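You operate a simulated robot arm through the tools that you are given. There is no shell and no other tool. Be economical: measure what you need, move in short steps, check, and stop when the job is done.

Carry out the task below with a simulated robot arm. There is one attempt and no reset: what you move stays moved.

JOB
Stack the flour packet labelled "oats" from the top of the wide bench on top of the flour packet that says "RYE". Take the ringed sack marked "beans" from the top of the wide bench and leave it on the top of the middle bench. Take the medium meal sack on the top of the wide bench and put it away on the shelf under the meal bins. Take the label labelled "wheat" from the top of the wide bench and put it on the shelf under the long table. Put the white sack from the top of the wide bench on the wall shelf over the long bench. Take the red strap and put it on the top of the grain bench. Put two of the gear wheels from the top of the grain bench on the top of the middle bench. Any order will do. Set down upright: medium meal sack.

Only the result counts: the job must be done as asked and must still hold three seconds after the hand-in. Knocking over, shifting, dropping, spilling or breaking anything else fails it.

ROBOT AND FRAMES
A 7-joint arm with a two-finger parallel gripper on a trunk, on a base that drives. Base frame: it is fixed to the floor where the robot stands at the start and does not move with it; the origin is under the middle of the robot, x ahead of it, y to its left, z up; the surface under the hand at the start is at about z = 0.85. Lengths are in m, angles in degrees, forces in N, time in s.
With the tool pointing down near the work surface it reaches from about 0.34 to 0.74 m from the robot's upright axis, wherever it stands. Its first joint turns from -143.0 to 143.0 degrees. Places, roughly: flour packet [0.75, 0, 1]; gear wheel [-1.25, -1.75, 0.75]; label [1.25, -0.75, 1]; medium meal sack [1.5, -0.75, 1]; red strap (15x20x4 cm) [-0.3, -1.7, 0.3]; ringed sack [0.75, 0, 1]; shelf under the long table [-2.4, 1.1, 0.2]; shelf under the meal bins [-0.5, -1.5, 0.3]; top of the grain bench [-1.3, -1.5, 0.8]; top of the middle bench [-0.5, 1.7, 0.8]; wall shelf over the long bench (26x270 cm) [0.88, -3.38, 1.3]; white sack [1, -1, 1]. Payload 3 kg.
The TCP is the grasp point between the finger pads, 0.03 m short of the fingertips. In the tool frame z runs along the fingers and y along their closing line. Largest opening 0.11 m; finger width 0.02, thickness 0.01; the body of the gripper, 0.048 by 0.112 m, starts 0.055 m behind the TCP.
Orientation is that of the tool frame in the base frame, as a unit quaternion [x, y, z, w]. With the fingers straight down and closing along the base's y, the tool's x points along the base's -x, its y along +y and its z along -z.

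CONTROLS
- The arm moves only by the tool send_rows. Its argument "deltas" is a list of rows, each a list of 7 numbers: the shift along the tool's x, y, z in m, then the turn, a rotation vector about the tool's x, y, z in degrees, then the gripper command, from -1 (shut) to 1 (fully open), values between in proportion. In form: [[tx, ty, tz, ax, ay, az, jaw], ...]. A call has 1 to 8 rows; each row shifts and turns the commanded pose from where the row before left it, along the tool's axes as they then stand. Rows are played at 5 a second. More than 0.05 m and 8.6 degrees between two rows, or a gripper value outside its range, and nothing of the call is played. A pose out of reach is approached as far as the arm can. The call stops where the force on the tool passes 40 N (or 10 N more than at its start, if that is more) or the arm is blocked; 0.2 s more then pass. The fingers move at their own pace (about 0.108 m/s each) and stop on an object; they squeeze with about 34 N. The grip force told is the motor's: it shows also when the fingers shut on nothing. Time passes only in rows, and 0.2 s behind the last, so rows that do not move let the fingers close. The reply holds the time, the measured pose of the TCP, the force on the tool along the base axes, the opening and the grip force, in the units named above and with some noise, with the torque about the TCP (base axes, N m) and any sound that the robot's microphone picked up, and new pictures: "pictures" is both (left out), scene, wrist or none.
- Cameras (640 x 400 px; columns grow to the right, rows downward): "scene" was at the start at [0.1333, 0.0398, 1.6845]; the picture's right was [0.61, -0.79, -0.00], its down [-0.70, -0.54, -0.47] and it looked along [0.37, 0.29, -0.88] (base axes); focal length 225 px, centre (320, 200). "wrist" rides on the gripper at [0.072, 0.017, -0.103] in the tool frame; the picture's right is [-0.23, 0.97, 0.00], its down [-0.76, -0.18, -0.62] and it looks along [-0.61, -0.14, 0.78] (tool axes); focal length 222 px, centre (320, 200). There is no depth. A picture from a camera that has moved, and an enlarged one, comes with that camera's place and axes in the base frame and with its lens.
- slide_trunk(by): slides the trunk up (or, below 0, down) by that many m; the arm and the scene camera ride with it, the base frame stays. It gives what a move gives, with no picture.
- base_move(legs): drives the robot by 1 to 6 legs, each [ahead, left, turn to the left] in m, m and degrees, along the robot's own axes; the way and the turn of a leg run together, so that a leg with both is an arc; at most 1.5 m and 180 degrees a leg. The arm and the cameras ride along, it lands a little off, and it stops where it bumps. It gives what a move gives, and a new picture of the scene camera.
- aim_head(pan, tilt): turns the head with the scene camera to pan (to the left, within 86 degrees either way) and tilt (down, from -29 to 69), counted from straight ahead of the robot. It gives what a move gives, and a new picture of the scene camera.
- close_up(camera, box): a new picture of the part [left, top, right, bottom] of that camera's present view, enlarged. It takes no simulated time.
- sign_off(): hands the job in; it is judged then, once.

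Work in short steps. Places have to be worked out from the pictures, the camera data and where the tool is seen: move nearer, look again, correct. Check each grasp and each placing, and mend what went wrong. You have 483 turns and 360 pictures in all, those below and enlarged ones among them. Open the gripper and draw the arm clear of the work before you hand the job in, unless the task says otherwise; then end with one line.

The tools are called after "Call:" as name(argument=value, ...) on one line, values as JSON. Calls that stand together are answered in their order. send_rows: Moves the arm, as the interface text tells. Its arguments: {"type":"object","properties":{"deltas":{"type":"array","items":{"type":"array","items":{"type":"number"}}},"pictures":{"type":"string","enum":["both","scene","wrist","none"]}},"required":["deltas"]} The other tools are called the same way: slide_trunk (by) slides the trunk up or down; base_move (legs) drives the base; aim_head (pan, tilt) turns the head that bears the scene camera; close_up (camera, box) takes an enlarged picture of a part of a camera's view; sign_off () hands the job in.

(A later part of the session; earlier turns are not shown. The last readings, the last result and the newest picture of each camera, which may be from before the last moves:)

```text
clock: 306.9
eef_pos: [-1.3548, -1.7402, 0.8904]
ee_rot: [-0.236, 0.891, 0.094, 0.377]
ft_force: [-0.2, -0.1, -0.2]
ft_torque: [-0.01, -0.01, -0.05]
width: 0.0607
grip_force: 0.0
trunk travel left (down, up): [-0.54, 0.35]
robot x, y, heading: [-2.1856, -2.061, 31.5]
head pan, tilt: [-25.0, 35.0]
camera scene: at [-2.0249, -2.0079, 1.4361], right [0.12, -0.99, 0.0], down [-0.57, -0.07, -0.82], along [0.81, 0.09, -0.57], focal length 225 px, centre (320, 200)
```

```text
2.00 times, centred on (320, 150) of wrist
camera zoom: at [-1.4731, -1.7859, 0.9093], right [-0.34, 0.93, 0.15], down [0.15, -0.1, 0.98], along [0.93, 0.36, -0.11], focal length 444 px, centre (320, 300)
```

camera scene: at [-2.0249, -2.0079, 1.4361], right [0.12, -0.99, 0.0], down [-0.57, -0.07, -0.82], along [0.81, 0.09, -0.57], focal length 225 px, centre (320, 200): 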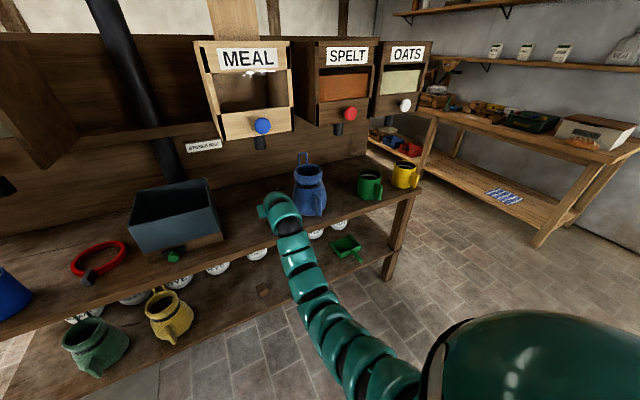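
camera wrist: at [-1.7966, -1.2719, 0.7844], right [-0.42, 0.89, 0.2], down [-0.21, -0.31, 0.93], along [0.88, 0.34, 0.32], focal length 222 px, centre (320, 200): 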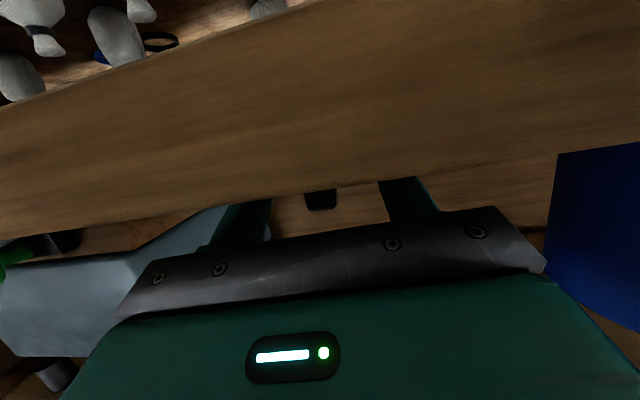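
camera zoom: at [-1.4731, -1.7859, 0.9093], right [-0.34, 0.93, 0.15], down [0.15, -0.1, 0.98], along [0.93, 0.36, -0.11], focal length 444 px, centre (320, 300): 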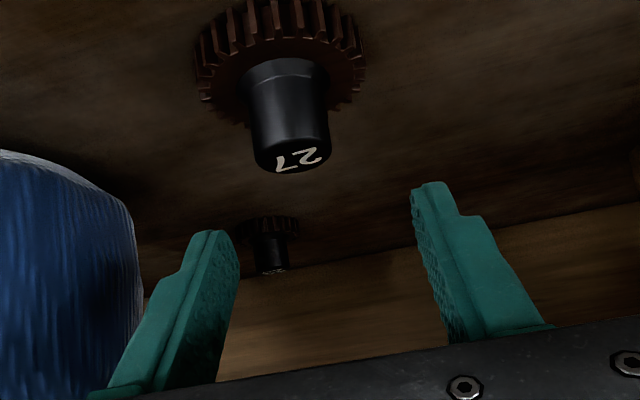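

Call:
send_rows(deltas=[[0.012, -0.003, 0.02, 0, 0, 0, 0.1], [0.011, 0, 0.019, 0, 0, 0, 0.1]], pictures="none")

Call:
close_up(camera="wrist", box=[160, 50, 480, 250])

```text
clock: 307.4
eef_pos: [-1.3439, -1.7376, 0.8476]
ee_rot: [-0.237, 0.89, 0.094, 0.379]
ft_force: [-0.2, -0.1, -0.6]
ft_torque: [-0.04, 0.03, -0.01]
width: 0.0603
grip_force: 0.1
trunk travel left (down, up): [-0.54, 0.35]
robot x, y, heading: [-2.1799, -2.0612, 31.8]
head pan, tilt: [-25.0, 35.0]
```

```text
2.00 times, centred on (320, 150) of wrist
camera zoom: at [-1.462, -1.7842, 0.8666], right [-0.34, 0.93, 0.15], down [0.15, -0.1, 0.98], along [0.93, 0.36, -0.11], focal length 444 px, centre (320, 300)
```

zoom: 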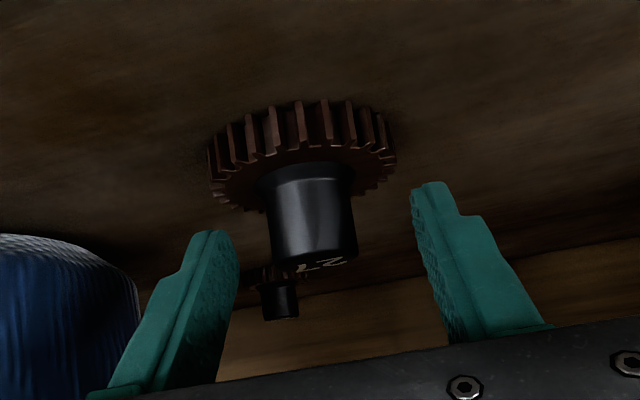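

Call:
send_rows(deltas=[[0.003, 0, 0.003, 0, 0, 0, 0.1], [0, 0, 0, 0, 0, 0, -1], [0, 0, 0, 0, 0, 0, -1], [0, 0, 0, 0, 0, 0, -1]], pictures="none")

Call:
close_up(camera="wrist", box=[160, 50, 480, 250])

```text
clock: 308.4
eef_pos: [-1.3436, -1.7371, 0.8442]
ee_rot: [-0.235, 0.89, 0.093, 0.379]
ft_force: [0.4, 0.7, 0.5]
ft_torque: [0.1, -0.01, -0.04]
width: 0.0274
grip_force: 34.0
trunk travel left (down, up): [-0.54, 0.35]
robot x, y, heading: [-2.1823, -2.0632, 31.7]
head pan, tilt: [-25.0, 35.0]
```

```text
2.00 times, centred on (320, 150) of wrist
camera zoom: at [-1.4621, -1.7835, 0.8627], right [-0.34, 0.93, 0.15], down [0.15, -0.1, 0.98], along [0.93, 0.36, -0.11], focal length 444 px, centre (320, 300)
```

zoom: 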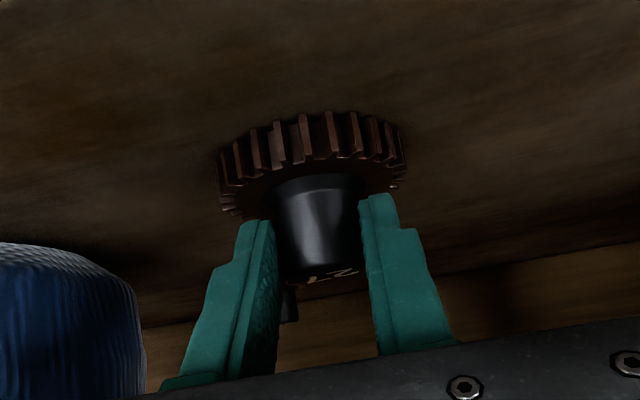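

Hub gripped at 0.027 m. Lift it, then back out.

Call:
send_rows(deltas=[[-0.022, 0, -0.021, 0, 0, 0, -1], [-0.03, 0, -0.029, 0, 0, 0, -1]], pictures="wrist")

Call:
base_move(legs=[[-0.4, 0, 0]])

Call:
slide_trunk(by=0.35)

```text
clock: 309.1
eef_pos: [-1.3432, -1.7363, 0.9147]
ee_rot: [-0.236, 0.89, 0.095, 0.378]
ft_force: [-0.8, -0.3, -0.2]
ft_torque: [-0.01, -0.01, 0.0]
width: 0.0273
grip_force: 34.0
trunk travel left (down, up): [-0.54, 0.35]
robot x, y, heading: [-2.1815, -2.0613, 31.4]
head pan, tilt: [-25.0, 35.0]
camera wrist: at [-1.4615, -1.782, 0.9344], right [-0.34, 0.93, 0.15], down [0.15, -0.1, 0.98], along [0.93, 0.36, -0.11], focal length 222 px, centre (320, 200)
```

wrist: 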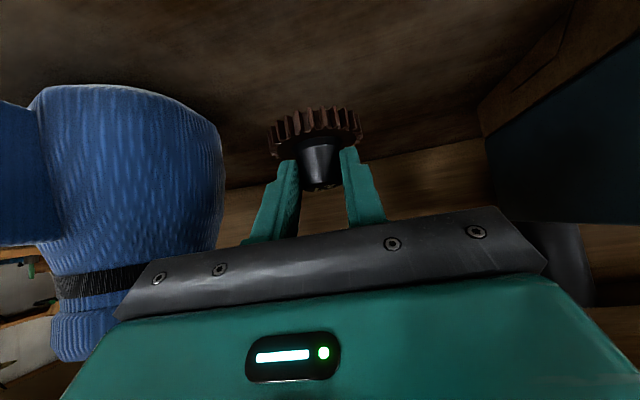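

```text
clock: 311.5
eef_pos: [-1.6822, -1.9367, 0.9162]
ee_rot: [-0.24, 0.889, 0.096, 0.378]
ft_force: [-0.5, -0.3, -0.2]
ft_torque: [-0.01, 0.01, 0.02]
width: 0.027
grip_force: 33.5
trunk travel left (down, up): [-0.54, 0.35]
robot x, y, heading: [-2.5205, -2.2702, 32.0]
head pan, tilt: [-25.0, 35.0]
camera scene: at [-2.3626, -2.216, 1.4364], right [0.12, -0.99, 0.0], down [-0.57, -0.07, -0.82], along [0.81, 0.1, -0.57], focal length 225 px, centre (320, 200)
```

scene: 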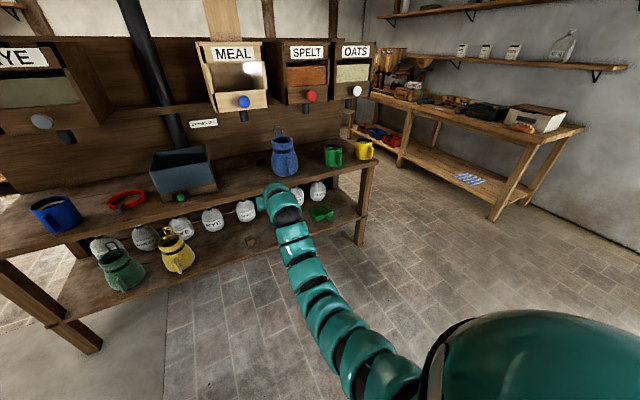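

```text
clock: 314.9
eef_pos: [-1.6812, -1.9367, 1.2641]
ee_rot: [-0.24, 0.889, 0.097, 0.378]
ft_force: [0.2, -0.7, -1.4]
ft_torque: [-0.01, 0.02, 0.0]
width: 0.0272
grip_force: 34.4
trunk travel left (down, up): [-0.89, 0.0]
robot x, y, heading: [-2.5183, -2.2703, 32.4]
head pan, tilt: [-25.0, 35.0]
```

Gear 27 held. Next to the middle bench: slide left 1.45 m past the partition end, then forward through the gap.

Call:
base_move(legs=[[0, 0.75, 0], [0, 0.7, 0], [1.2, 0, 0]])

Call:
aim_head(pan=0, tilt=30)

```text
clock: 327.9
eef_pos: [-1.4324, -0.1064, 1.2665]
ee_rot: [-0.235, 0.89, 0.094, 0.379]
ft_force: [-0.1, 0.5, -1.2]
ft_torque: [-0.03, 0.02, -0.01]
width: 0.027
grip_force: 33.6
trunk travel left (down, up): [-0.89, 0.0]
robot x, y, heading: [-2.2712, -0.4285, 31.4]
head pan, tilt: [-25.0, 35.0]
camera scene: at [-2.1153, -0.377, 1.7863], right [0.11, -0.99, 0.0], down [-0.57, -0.06, -0.82], along [0.81, 0.09, -0.57], focal length 225 px, centre (320, 200)
```

scene: 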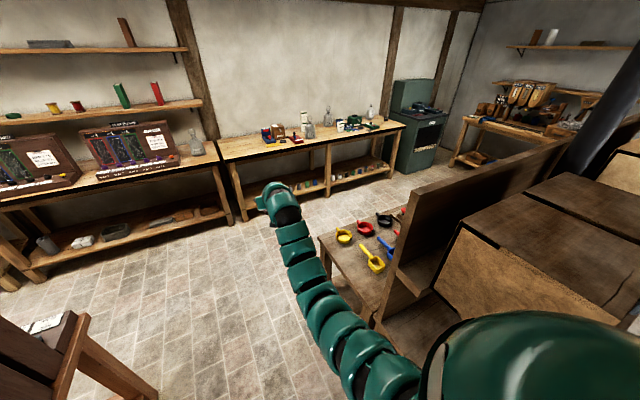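

```text
clock: 328.8
eef_pos: [-1.4332, -0.1059, 1.2662]
ee_rot: [-0.235, 0.89, 0.094, 0.378]
ft_force: [0.2, -0.7, -1.0]
ft_torque: [0.03, 0.01, 0.0]
width: 0.027
grip_force: 33.6
trunk travel left (down, up): [-0.89, 0.0]
robot x, y, heading: [-2.2801, -0.428, 31.4]
head pan, tilt: [0.0, 30.0]
camera scene: at [-2.1259, -0.34, 1.7941], right [0.52, -0.85, 0.0], down [-0.43, -0.26, -0.87], along [0.74, 0.45, -0.5], focal length 225 px, centre (320, 200)
```

scene: 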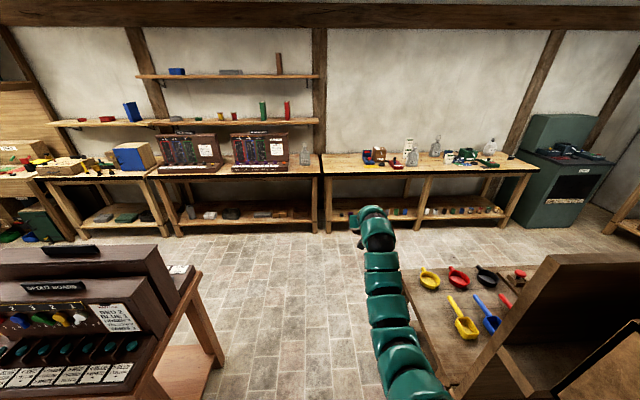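

The view shows everything intact: BEANS on the middle bench, the stack standing. Forward 1.2 m, then left 0.2.

Call:
base_move(legs=[[1.2, 0, 0], [0.1, 0.2, 0]])

Call:
aim_head(pan=0, tilt=45)

Call:
close_up(camera="scene", box=[200, 60, 440, 210])

```text
clock: 336.1
eef_pos: [-0.4451, 0.7398, 1.2648]
ee_rot: [-0.238, 0.89, 0.094, 0.377]
ft_force: [0.9, -0.4, -0.2]
ft_torque: [-0.06, -0.01, 0.01]
width: 0.027
grip_force: 33.9
trunk travel left (down, up): [-0.89, 0.0]
robot x, y, heading: [-1.2846, 0.4097, 32.1]
head pan, tilt: [0.0, 30.0]
camera scene: at [-1.1367, 0.5031, 1.794], right [0.53, -0.85, 0.0], down [-0.43, -0.26, -0.87], along [0.74, 0.45, -0.5], focal length 225 px, centre (320, 200)
```

scene: 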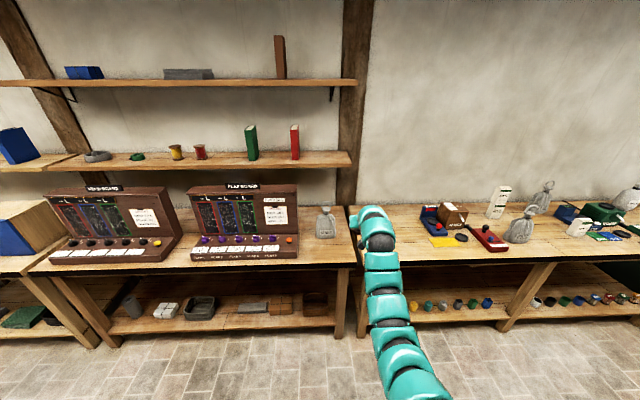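

```text
clock: 336.9
eef_pos: [-0.4449, 0.7377, 1.2659]
ee_rot: [-0.237, 0.89, 0.095, 0.379]
ft_force: [0.1, -0.4, -0.6]
ft_torque: [-0.01, 0.01, 0.0]
width: 0.027
grip_force: 34.6
trunk travel left (down, up): [-0.89, 0.0]
robot x, y, heading: [-1.286, 0.4134, 31.6]
head pan, tilt: [0.0, 45.0]
camera scene: at [-1.1443, 0.4967, 1.7716], right [0.53, -0.85, 0.0], down [-0.6, -0.37, -0.71], along [0.6, 0.37, -0.71], focal length 225 px, centre (320, 200)
```

scene: 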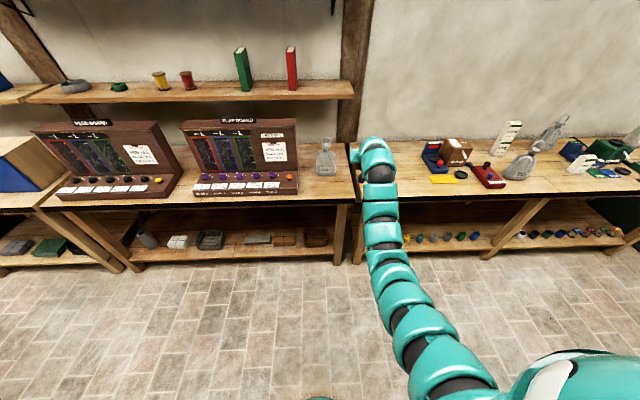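

```text
2.67 times, centred on (320, 135) of scene
camera zoom: at [-1.1443, 0.4967, 1.7716], right [0.53, -0.85, 0.0], down [-0.6, -0.37, -0.71], along [0.6, 0.37, -0.71], focal length 600 px, centre (320, 373)
```

zoom: 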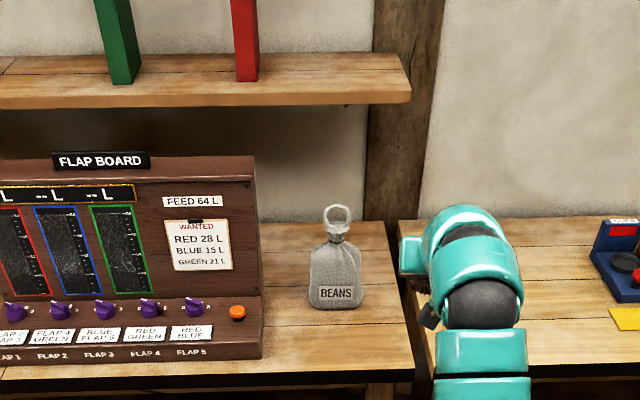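

Target spot is right-front of BEANS at about (-0.205, 0.936). I'll move over it and lower the trunk.

Call:
base_move(legs=[[0.31, 0.04, 0.6]])

Call:
slide_trunk(by=-0.32)

Call:
close_up(camera="wrist", box=[0, 0, 640, 400])

Call:
close_up(camera="scene", box=[220, 60, 460, 210])

```text
clock: 339.0
eef_pos: [-0.2063, 0.9565, 1.2656]
ee_rot: [-0.245, 0.888, 0.097, 0.376]
ft_force: [0.4, 0.0, -1.1]
ft_torque: [-0.05, 0.0, -0.02]
width: 0.027
grip_force: 34.0
trunk travel left (down, up): [-0.89, 0.0]
robot x, y, heading: [-1.0411, 0.6127, 32.8]
head pan, tilt: [0.0, 45.0]
camera scene: at [-0.9009, 0.702, 1.7714], right [0.54, -0.84, 0.0], down [-0.59, -0.38, -0.71], along [0.59, 0.38, -0.71], focal length 225 px, centre (320, 200)
```

scene: 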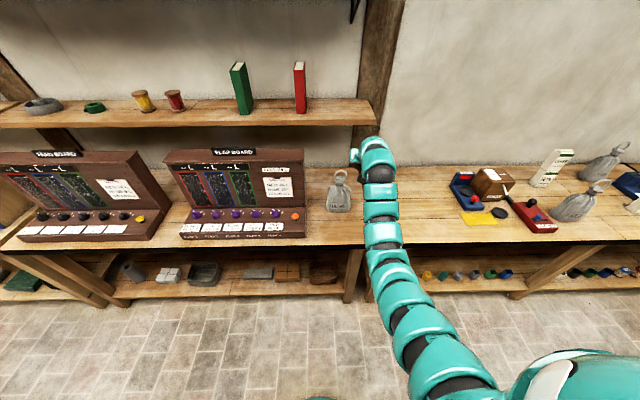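

```text
clock: 342.2
eef_pos: [-0.2067, 0.9556, 0.9437]
ee_rot: [-0.245, 0.888, 0.098, 0.377]
ft_force: [-0.2, 0.1, -1.5]
ft_torque: [-0.06, 0.01, -0.02]
width: 0.0268
grip_force: 34.1
trunk travel left (down, up): [-0.57, 0.32]
robot x, y, heading: [-1.0378, 0.6139, 32.8]
head pan, tilt: [0.0, 45.0]
```

```text
1.00 times, centred on (320, 200) of wrist (not enlarged: the box is as wide or as high as the picture)
camera zoom: at [-0.3231, 0.9073, 0.9641], right [-0.36, 0.92, 0.15], down [0.16, -0.1, 0.98], along [0.92, 0.38, -0.11], focal length 222 px, centre (320, 200)
```

zoom: 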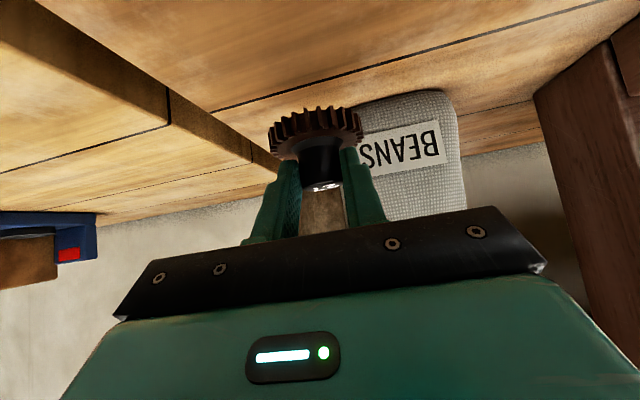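

```text
2.67 times, centred on (340, 135) of scene
camera zoom: at [-0.9018, 0.7013, 1.4515], right [0.54, -0.84, 0.0], down [-0.59, -0.38, -0.71], along [0.59, 0.38, -0.71], focal length 600 px, centre (267, 373)
```

zoom: 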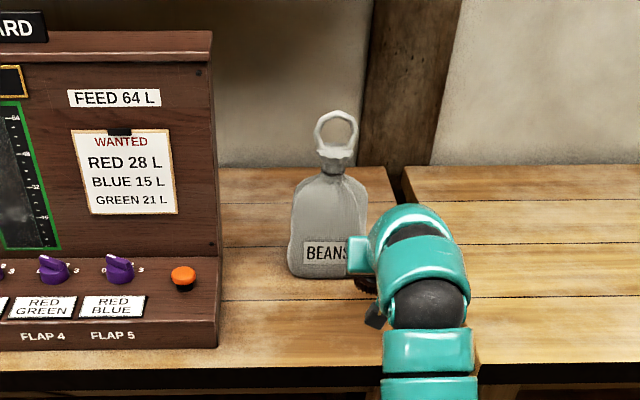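

Lower to contact.

Call:
send_rows(deltas=[[0.0144, 0, 0.014, 0, 0, 0, -1], [0.0108, 0, 0.0105, 0, 0, 0, -1], [0.0036, 0, 0.0035, 0, 0, 0, -1], [0.0036, 0, 0.0035, 0, 0, 0, -1], [0.0036, 0, 0.0035, 0, 0, 0, -1]], pictures="wrist")

```text
clock: 343.4
eef_pos: [-0.2047, 0.9542, 0.8946]
ee_rot: [-0.246, 0.888, 0.098, 0.377]
ft_force: [-0.3, -0.3, -1.0]
ft_torque: [0.01, -0.01, -0.03]
width: 0.027
grip_force: 34.1
trunk travel left (down, up): [-0.57, 0.32]
robot x, y, heading: [-1.0351, 0.6145, 33.0]
head pan, tilt: [0.0, 45.0]
camera wrist: at [-0.3226, 0.9062, 0.9139], right [-0.36, 0.92, 0.15], down [0.16, -0.1, 0.98], along [0.92, 0.38, -0.11], focal length 222 px, centre (320, 200)
```

wrist: 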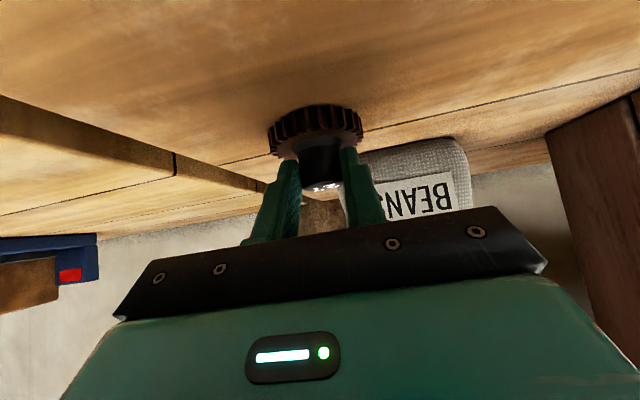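

Call:
send_rows(deltas=[[0.0029, 0, 0.0028, 0, 0, 0, -1], [0.0022, 0, 0.0021, 0, 0, 0, -1], [0.0022, 0, 0.0021, 0, 0, 0, -1]], pictures="none")

```text
clock: 344.2
eef_pos: [-0.2062, 0.9534, 0.8913]
ee_rot: [-0.245, 0.885, 0.1, 0.384]
ft_force: [5.5, 3.9, 26.7]
ft_torque: [0.53, -0.55, 0.09]
width: 0.0278
grip_force: 33.9
trunk travel left (down, up): [-0.57, 0.32]
robot x, y, heading: [-1.04, 0.6134, 32.7]
head pan, tilt: [0.0, 45.0]
```

Contact at 27 N. I'll ease up 2 mm, release, and retreat along the tool axis.

Call:
send_rows(deltas=[[-0.0022, 0, -0.0021, 0, 0, 0, -1], [0, 0, 0, 0, 0, 0, -0.3], [0, 0, 0, 0, 0, 0, 0], [0, 0, 0, 0, 0, 0, 0.2], [0, 0, 0, 0, 0, 0, 0.2], [-0.02, 0, -0.02, 0, 0, 0, 0.2], [-0.03, 0, -0.03, 0, 0, 0, 0.2]], pictures="wrist")

```text
clock: 345.8
eef_pos: [-0.209, 0.9557, 0.9567]
ee_rot: [-0.247, 0.888, 0.098, 0.376]
ft_force: [-1.0, -0.1, -0.7]
ft_torque: [0.01, 0.01, -0.03]
width: 0.0664
grip_force: 0.1
trunk travel left (down, up): [-0.57, 0.32]
robot x, y, heading: [-1.0386, 0.6152, 32.8]
head pan, tilt: [0.0, 45.0]
camera wrist: at [-0.3259, 0.9077, 0.9765], right [-0.36, 0.92, 0.15], down [0.16, -0.1, 0.98], along [0.92, 0.38, -0.11], focal length 222 px, centre (320, 200)
```

wrist: 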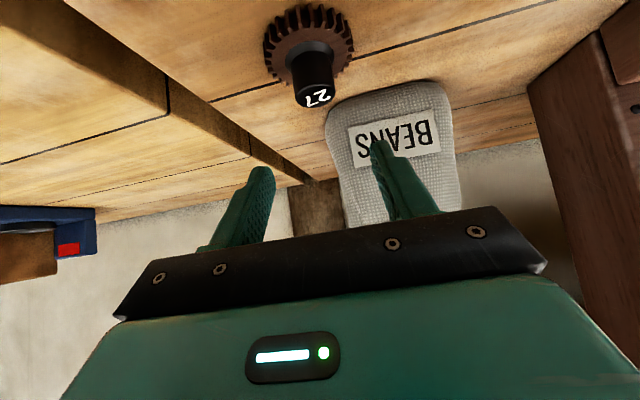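

Gear 27 stands on the middle bench. I'll return for gear 23 by the same route.

Call:
slide_trunk(by=0.3)

Call:
base_move(legs=[[-0.3, 0, 0], [-0.2, -0.2, 0], [-1.2, 0, 0], [-0.95, 0, 0], [0, -0.8, 0], [0, -0.7, 0]])

Call:
aim_head(pan=-10, tilt=40)

```text
clock: 348.8
eef_pos: [-0.2091, 0.955, 1.2571]
ee_rot: [-0.246, 0.887, 0.098, 0.377]
ft_force: [-0.3, 0.2, 0.5]
ft_torque: [-0.02, 0.0, 0.0]
width: 0.0658
grip_force: 0.1
trunk travel left (down, up): [-0.87, 0.02]
robot x, y, heading: [-1.0403, 0.6123, 32.9]
head pan, tilt: [0.0, 45.0]
```

```text
clock: 369.7
eef_pos: [-1.533, -1.8626, 1.259]
ee_rot: [-0.242, 0.888, 0.096, 0.378]
ft_force: [0.0, -0.6, -0.5]
ft_torque: [0.02, 0.02, 0.03]
width: 0.0661
grip_force: 0.1
trunk travel left (down, up): [-0.87, 0.02]
robot x, y, heading: [-2.3669, -2.1982, 32.4]
head pan, tilt: [0.0, 45.0]
camera scene: at [-2.2275, -2.1109, 1.7515], right [0.54, -0.84, 0.0], down [-0.6, -0.38, -0.71], along [0.6, 0.38, -0.71], focal length 225 px, centre (320, 200)
```

scene: 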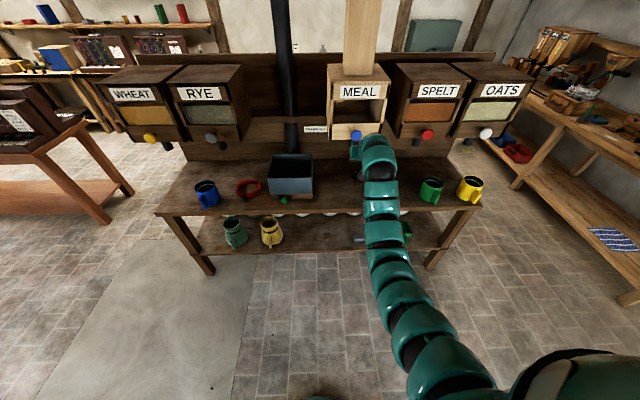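

```text
clock: 370.4
eef_pos: [-1.533, -1.8626, 1.2595]
ee_rot: [-0.242, 0.888, 0.097, 0.378]
ft_force: [0.0, 0.5, 0.1]
ft_torque: [0.02, 0.0, 0.0]
width: 0.0661
grip_force: 0.0
trunk travel left (down, up): [-0.87, 0.02]
robot x, y, heading: [-2.3684, -2.2001, 32.6]
head pan, tilt: [-10.0, 40.0]
camera scene: at [-2.218, -2.1213, 1.7587], right [0.38, -0.92, 0.0], down [-0.59, -0.24, -0.77], along [0.71, 0.29, -0.64], focal length 225 px, centre (320, 200)
```

scene: 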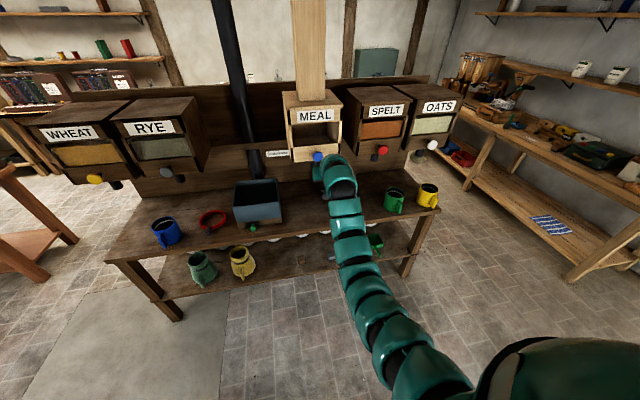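

Lower and look with the wrist camera for gear 23.

Call:
slide_trunk(by=-0.33)

Call:
close_up(camera="wrist", box=[160, 50, 480, 250])

```text
clock: 373.7
eef_pos: [-1.5328, -1.8613, 0.9282]
ee_rot: [-0.242, 0.889, 0.097, 0.378]
ft_force: [0.3, 0.4, -0.6]
ft_torque: [-0.01, 0.03, 0.01]
width: 0.0659
grip_force: 0.1
trunk travel left (down, up): [-0.54, 0.35]
robot x, y, heading: [-2.3686, -2.1944, 32.2]
head pan, tilt: [-10.0, 40.0]
```

```text
2.00 times, centred on (320, 150) of wrist
camera zoom: at [-1.6499, -1.9093, 0.9473], right [-0.35, 0.92, 0.15], down [0.16, -0.1, 0.98], along [0.92, 0.37, -0.11], focal length 444 px, centre (320, 300)
```

zoom: 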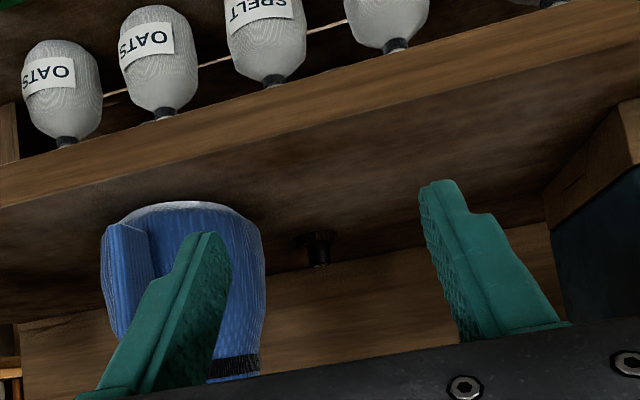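

Gear 23 is at about (-1.155, -1.70). The jug sits close on the right, so I'll approach from the left at a heading about 20° further right, for clearance.

Call:
base_move(legs=[[-0.05, 0.38, 0], [0, 0, -20]])

Call:
close_up(camera="wrist", box=[160, 50, 480, 250])

```text
clock: 377.2
eef_pos: [-1.711, -1.8725, 0.9285]
ee_rot: [-0.084, 0.917, 0.029, 0.389]
ft_force: [-0.2, -0.1, -0.1]
ft_torque: [0.0, -0.03, 0.01]
width: 0.0659
grip_force: 0.1
trunk travel left (down, up): [-0.54, 0.35]
robot x, y, heading: [-2.6099, -1.9046, 12.6]
head pan, tilt: [-10.0, 40.0]
camera scene: at [-2.4444, -1.8826, 1.4288], right [0.04, -1.0, 0.0], down [-0.64, -0.03, -0.77], along [0.77, 0.03, -0.64], focal length 225 px, centre (320, 200)
```

scene: 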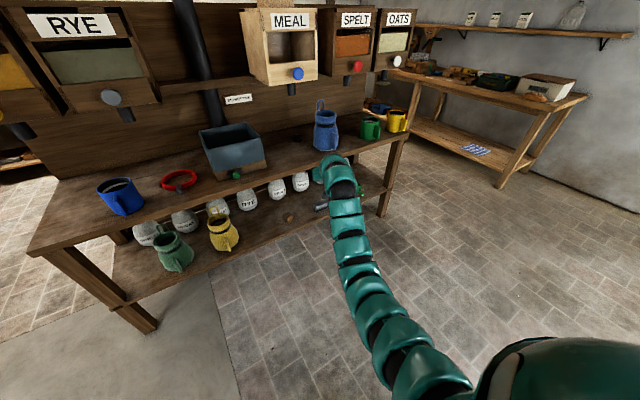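

```text
2.00 times, centred on (320, 150) of wrist
camera zoom: at [-1.8379, -1.8784, 0.9472], right [-0.02, 0.99, 0.15], down [0.11, -0.15, 0.98], along [0.99, 0.03, -0.11], focal length 444 px, centre (320, 300)
```

zoom: 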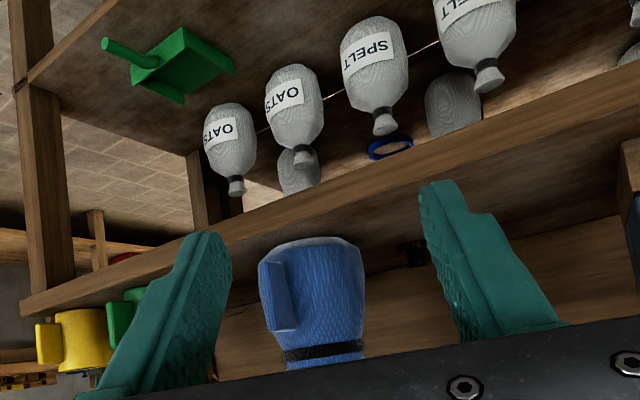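

Triangulated, gear 23 is at (-1.154, -1.702). Left 4.5 cm and forward 0.40, then look again.

Call:
base_move(legs=[[0, 0.045, 0], [0.4, 0, 0]])

Call:
close_up(camera="wrist", box=[160, 50, 480, 250])

```text
clock: 380.1
eef_pos: [-1.337, -1.7385, 0.9282]
ee_rot: [-0.087, 0.917, 0.031, 0.389]
ft_force: [-0.3, 0.5, 1.1]
ft_torque: [0.03, -0.01, 0.02]
width: 0.0661
grip_force: 0.0
trunk travel left (down, up): [-0.54, 0.35]
robot x, y, heading: [-2.2378, -1.7739, 12.9]
head pan, tilt: [-10.0, 40.0]
camera scene: at [-2.0694, -1.7526, 1.4287], right [0.05, -1.0, 0.0], down [-0.64, -0.03, -0.77], along [0.76, 0.04, -0.64], focal length 225 px, centre (320, 200)
```

scene: 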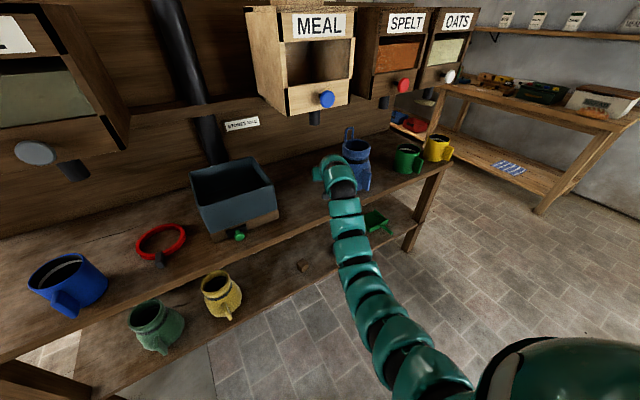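

```text
2.00 times, centred on (320, 150) of wrist
camera zoom: at [-1.4633, -1.7439, 0.9468], right [-0.02, 0.99, 0.15], down [0.11, -0.15, 0.98], along [0.99, 0.04, -0.11], focal length 444 px, centre (320, 300)
```

zoom: 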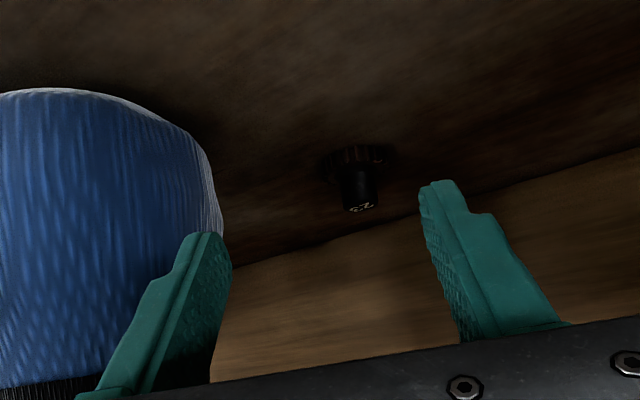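

Lower first to z≈0.855 and narrow the jaws a little, then go forward 0.19 under the chute.

Call:
send_rows(deltas=[[0.027, 0.003, 0.026, 0, 0, 0, 0.0], [0.026, 0.003, 0.0255, 0, 0, 0, 0.0]], pictures="none")

Call:
base_move(legs=[[0.13, 0, 0]])

Call:
close_up(camera="wrist", box=[160, 50, 480, 250])

```text
clock: 380.7
eef_pos: [-1.336, -1.7323, 0.8527]
ee_rot: [-0.088, 0.916, 0.031, 0.39]
ft_force: [0.8, 0.6, 0.5]
ft_torque: [0.0, -0.02, 0.02]
width: 0.0551
grip_force: 0.1
trunk travel left (down, up): [-0.54, 0.35]
robot x, y, heading: [-2.2372, -1.7727, 12.8]
head pan, tilt: [-10.0, 40.0]
```

```text
clock: 382.0
eef_pos: [-1.2085, -1.7047, 0.8512]
ee_rot: [-0.088, 0.917, 0.032, 0.387]
ft_force: [0.5, -0.2, 0.1]
ft_torque: [-0.01, 0.01, 0.02]
width: 0.0551
grip_force: 0.1
trunk travel left (down, up): [-0.54, 0.35]
robot x, y, heading: [-2.1059, -1.7451, 12.7]
head pan, tilt: [-10.0, 40.0]
camera scene: at [-1.9399, -1.7234, 1.4286], right [0.05, -1.0, 0.0], down [-0.64, -0.03, -0.77], along [0.76, 0.04, -0.64], focal length 225 px, centre (320, 200)
```

scene: 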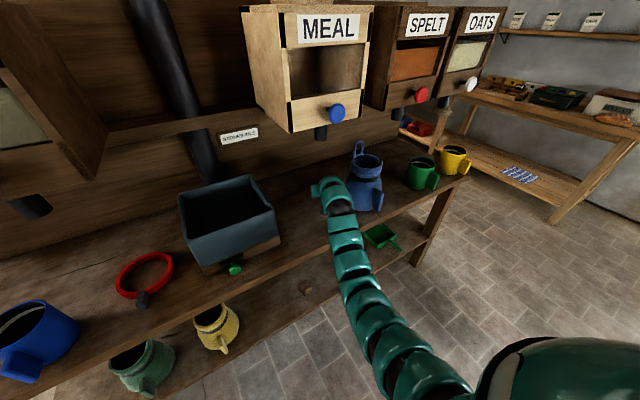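

```text
2.00 times, centred on (320, 150) of wrist
camera zoom: at [-1.3336, -1.7095, 0.8701], right [-0.02, 0.99, 0.15], down [0.11, -0.15, 0.98], along [0.99, 0.04, -0.11], focal length 444 px, centre (320, 300)
```

zoom: 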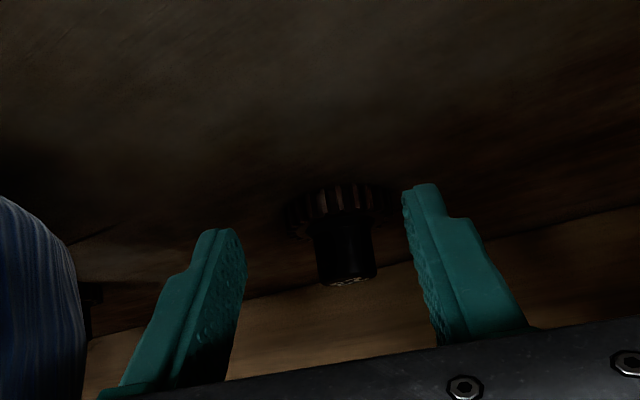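

Call:
send_rows(deltas=[[-0.0195, 0.002, 0.024, 0, 0, 0, 0.0], [-0.0195, 0, 0.024, 0, 0, 0, 0.0]], pictures="none")

Call:
close_up(camera="wrist", box=[160, 50, 480, 250])

```text
clock: 382.6
eef_pos: [-1.1488, -1.6906, 0.8477]
ee_rot: [-0.088, 0.917, 0.031, 0.388]
ft_force: [0.4, 0.4, -0.7]
ft_torque: [-0.01, -0.03, 0.01]
width: 0.0551
grip_force: 0.1
trunk travel left (down, up): [-0.54, 0.35]
robot x, y, heading: [-2.1042, -1.7443, 12.8]
head pan, tilt: [-10.0, 40.0]
```

```text
2.00 times, centred on (320, 150) of wrist
camera zoom: at [-1.2751, -1.6968, 0.8654], right [-0.02, 0.99, 0.15], down [0.11, -0.15, 0.98], along [0.99, 0.04, -0.11], focal length 444 px, centre (320, 300)
```

zoom: 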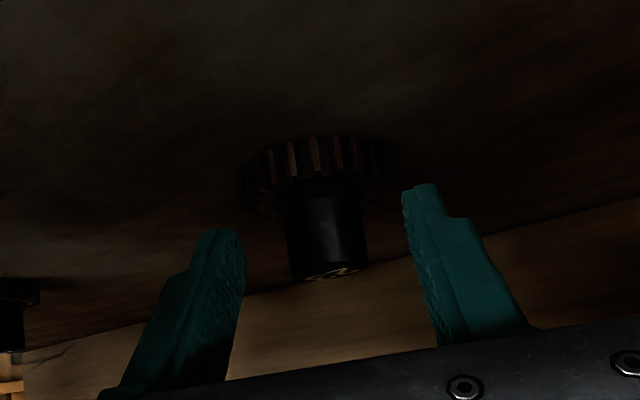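

Same geometry as before; close and lift straight out.

Call:
send_rows(deltas=[[0.002, 0, 0.002, 0, 0, 0, 0.0], [0, 0, 0, 0, 0, 0, -1], [0, 0, 0, 0, 0, 0, -1], [0, 0, 0, 0, 0, 0, -1], [-0.011, 0, -0.0105, 0, 0, 0, -1], [-0.011, 0, -0.0105, 0, 0, 0, -1]], pictures="wrist")

```text
clock: 384.0
eef_pos: [-1.1468, -1.6902, 0.876]
ee_rot: [-0.088, 0.917, 0.031, 0.389]
ft_force: [0.7, -0.3, 0.5]
ft_torque: [0.01, 0.0, -0.02]
width: 0.0
grip_force: 34.7
trunk travel left (down, up): [-0.54, 0.35]
robot x, y, heading: [-2.1095, -1.7446, 13.0]
head pan, tilt: [-10.0, 40.0]
camera wrist: at [-1.2727, -1.6964, 0.8939], right [-0.02, 0.99, 0.15], down [0.11, -0.15, 0.98], along [0.99, 0.04, -0.11], focal length 222 px, centre (320, 200)
```

wrist: 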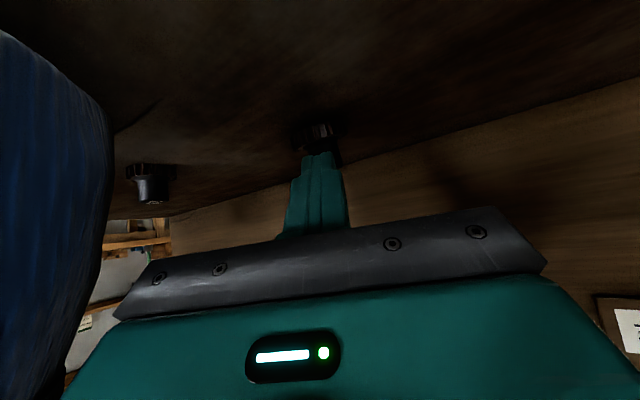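

The fingers closed on nothing. I'll open and look again.

Call:
send_rows(deltas=[[0, 0, 0, 0, 0, 0, 0.0], [0, 0, 0, 0, 0, 0, 0.0], [0, 0, 0, 0, 0, 0, 0.0]], pictures="none")

Call:
close_up(camera="wrist", box=[160, 50, 480, 250])

```text
clock: 384.8
eef_pos: [-1.1451, -1.6912, 0.8749]
ee_rot: [-0.087, 0.917, 0.03, 0.388]
ft_force: [0.0, -0.1, -0.8]
ft_torque: [0.0, 0.01, -0.01]
width: 0.0552
grip_force: 0.0
trunk travel left (down, up): [-0.54, 0.35]
robot x, y, heading: [-2.1076, -1.7452, 12.5]
head pan, tilt: [-10.0, 40.0]
```

```text
2.00 times, centred on (320, 150) of wrist
camera zoom: at [-1.2726, -1.6964, 0.8936], right [-0.02, 0.99, 0.15], down [0.11, -0.15, 0.98], along [0.99, 0.04, -0.11], focal length 444 px, centre (320, 300)
```

zoom: 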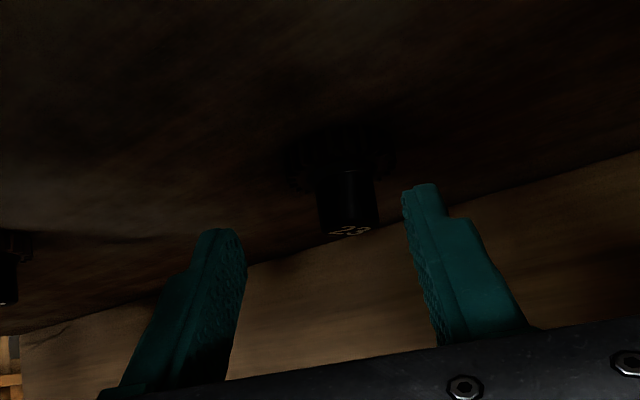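

Gear 23 was squeezed about 4 cm forward and still stands, near (-1.09, -1.672). I'll go further in this time. Base forward 5 cm.

Call:
base_move(legs=[[0.05, 0.005, 0]])

Call:
close_up(camera="wrist", box=[160, 50, 480, 250])

```text
clock: 385.8
eef_pos: [-1.0973, -1.6765, 0.8732]
ee_rot: [-0.088, 0.917, 0.031, 0.388]
ft_force: [-0.2, 0.1, -0.1]
ft_torque: [-0.03, 0.01, -0.02]
width: 0.0549
grip_force: 0.1
trunk travel left (down, up): [-0.54, 0.35]
robot x, y, heading: [-2.0574, -1.7322, 12.8]
head pan, tilt: [-10.0, 40.0]
camera scene: at [-1.892, -1.7074, 1.4286], right [0.05, -1.0, 0.0], down [-0.64, -0.03, -0.77], along [0.76, 0.04, -0.64], focal length 225 px, centre (320, 200)
```

scene: 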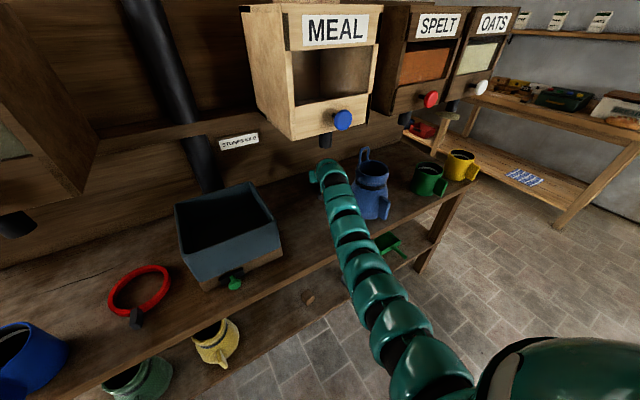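

```text
2.00 times, centred on (320, 150) of wrist
camera zoom: at [-1.2242, -1.6806, 0.8928], right [-0.02, 0.99, 0.15], down [0.11, -0.15, 0.98], along [0.99, 0.04, -0.11], focal length 444 px, centre (320, 300)
```

zoom: 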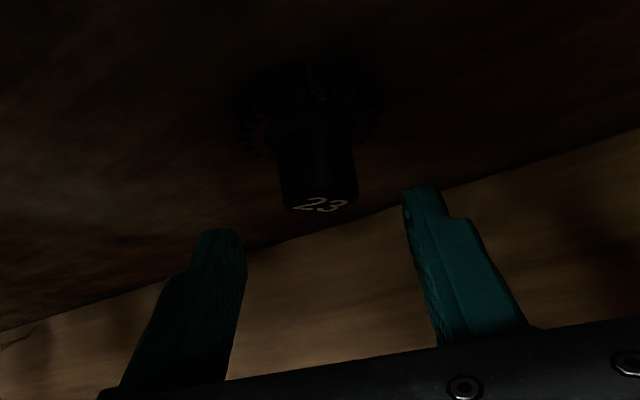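

Hub at about (-1.071, -1.667), top z≈0.84. Straight along the tool axis by 4.6 cm, then check.

Call:
send_rows(deltas=[[0.0, 0.001, 0.024, 0, 0, 0, 0.0], [0.0, 0, 0.022, 0, 0, 0, 0.0]], pictures="none")

Call:
close_up(camera="wrist", box=[160, 50, 480, 250])

```text
clock: 386.4
eef_pos: [-1.0785, -1.6678, 0.8526]
ee_rot: [-0.087, 0.917, 0.031, 0.389]
ft_force: [0.1, -0.1, 0.9]
ft_torque: [0.01, 0.0, 0.03]
width: 0.0552
grip_force: 0.0
out of reach, approached as far as the arm can: row 2
trunk travel left (down, up): [-0.54, 0.35]
robot x, y, heading: [-2.0581, -1.73, 12.5]
head pan, tilt: [-10.0, 40.0]
```

```text
2.00 times, centred on (320, 150) of wrist
camera zoom: at [-1.2047, -1.6749, 0.8717], right [-0.02, 0.99, 0.15], down [0.11, -0.15, 0.98], along [0.99, 0.04, -0.11], focal length 444 px, centre (320, 300)
```

zoom: 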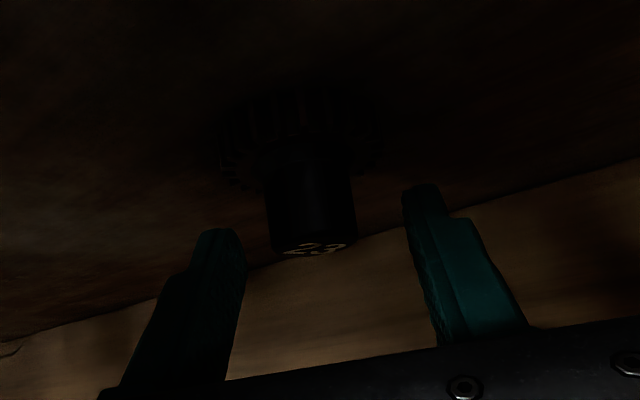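

Reach limit; I'll use the base for 2.5 cm and the trunk for 1.2 cm, then close.

Call:
base_move(legs=[[0.022, 0, 0]])

Call:
slide_trunk(by=-0.012)

Call:
close_up(camera="wrist", box=[160, 50, 480, 250])

```text
clock: 387.1
eef_pos: [-1.0569, -1.6648, 0.8516]
ee_rot: [-0.087, 0.917, 0.031, 0.387]
ft_force: [0.3, -0.4, 0.3]
ft_torque: [0.01, 0.04, 0.0]
width: 0.0549
grip_force: 0.0
trunk travel left (down, up): [-0.54, 0.35]
robot x, y, heading: [-2.0345, -1.7228, 12.6]
head pan, tilt: [-10.0, 40.0]
camera scene: at [-1.8706, -1.7028, 1.4285], right [0.05, -1.0, 0.0], down [-0.64, -0.03, -0.77], along [0.76, 0.04, -0.64], focal length 225 px, centre (320, 200)
```

scene: 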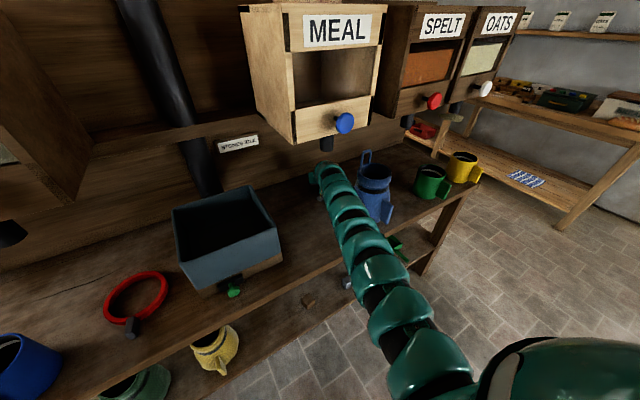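

```text
clock: 387.8
eef_pos: [-1.0571, -1.664, 0.841]
ee_rot: [-0.087, 0.917, 0.031, 0.387]
ft_force: [0.1, 0.2, 0.8]
ft_torque: [-0.01, 0.01, 0.0]
width: 0.0553
grip_force: 0.1
trunk travel left (down, up): [-0.528, 0.362]
robot x, y, heading: [-2.0385, -1.7252, 12.8]
head pan, tilt: [-10.0, 40.0]
```

```text
2.00 times, centred on (320, 150) of wrist
camera zoom: at [-1.1839, -1.6703, 0.8596], right [-0.02, 0.99, 0.15], down [0.11, -0.15, 0.98], along [0.99, 0.04, -0.11], focal length 444 px, centre (320, 300)
```

zoom: 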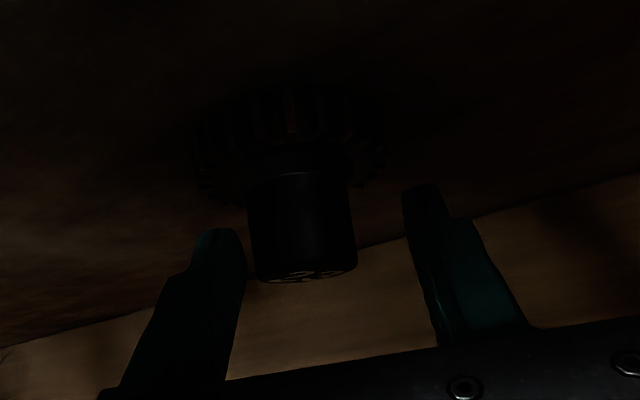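

Call:
send_rows(deltas=[[0, -0.004, 0, 0, 0, 0, 0.0], [0, 0, 0, 0, 0, 0, -1], [0, 0, 0, 0, 0, 0, -1], [0, 0, 0, 0, 0, 0, -1], [0, 0, 0, 0, 0, 0, -1]], pictures="wrist")

```text
clock: 388.9
eef_pos: [-1.056, -1.6685, 0.8407]
ee_rot: [-0.087, 0.917, 0.031, 0.388]
ft_force: [0.8, -0.4, 0.9]
ft_torque: [0.01, -0.05, -0.01]
width: 0.0272
grip_force: 34.0
trunk travel left (down, up): [-0.528, 0.362]
robot x, y, heading: [-2.0367, -1.7299, 12.6]
head pan, tilt: [-10.0, 40.0]
camera wrist: at [-1.1832, -1.6744, 0.8591], right [-0.02, 0.99, 0.15], down [0.11, -0.15, 0.98], along [0.99, 0.04, -0.11], focal length 222 px, centre (320, 200)
```

wrist: 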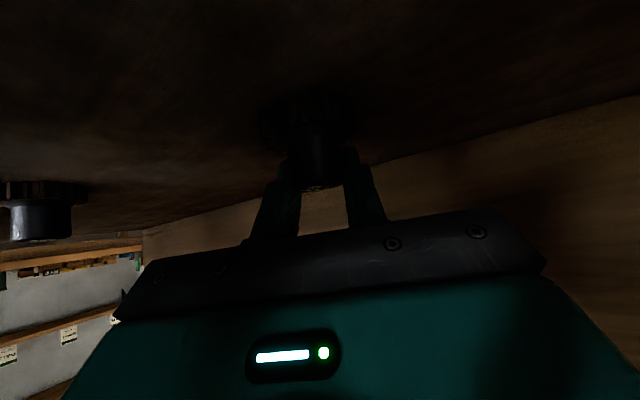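

Gripped. Lift 3 cm with the trunk, then back out along the same line.

Call:
slide_trunk(by=0.035)

Call:
base_move(legs=[[-0.3, 0, 0], [-0.3, 0, 0]])

Call:
close_up(camera="wrist", box=[0, 0, 640, 400])

```text
clock: 389.7
eef_pos: [-1.0563, -1.6698, 0.8754]
ee_rot: [-0.087, 0.917, 0.031, 0.388]
ft_force: [-0.2, -0.2, -1.4]
ft_torque: [0.0, -0.02, 0.0]
width: 0.0274
grip_force: 33.8
trunk travel left (down, up): [-0.563, 0.327]
robot x, y, heading: [-2.0385, -1.7255, 12.9]
head pan, tilt: [-10.0, 40.0]
```

```text
clock: 393.5
eef_pos: [-1.6549, -1.804, 0.8759]
ee_rot: [-0.086, 0.917, 0.03, 0.388]
ft_force: [0.8, 0.3, 0.1]
ft_torque: [0.01, -0.02, 0.02]
width: 0.0273
grip_force: 33.5
trunk travel left (down, up): [-0.563, 0.327]
robot x, y, heading: [-2.6374, -1.8595, 12.8]
head pan, tilt: [-10.0, 40.0]
camera scene: at [-2.471, -1.8374, 1.4519], right [0.05, -1.0, 0.0], down [-0.64, -0.03, -0.77], along [0.77, 0.04, -0.64], focal length 225 px, centre (320, 200)
```

scene: 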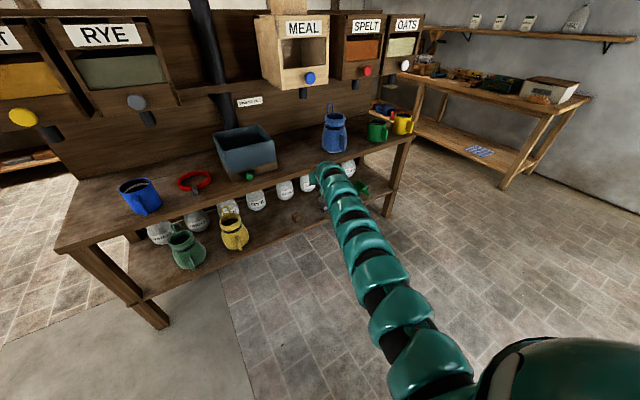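

```text
1.00 times, centred on (320, 200) of wrist (not enlarged: the box is as wide or as high as the picture)
camera zoom: at [-1.7817, -1.8088, 0.8944], right [-0.02, 0.99, 0.15], down [0.11, -0.15, 0.98], along [0.99, 0.04, -0.11], focal length 222 px, centre (320, 200)
```

zoom: 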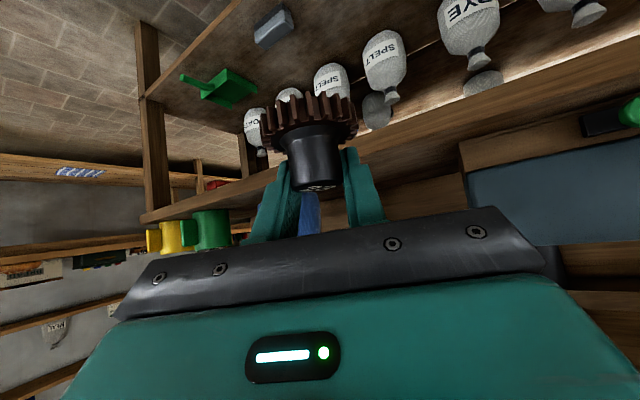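

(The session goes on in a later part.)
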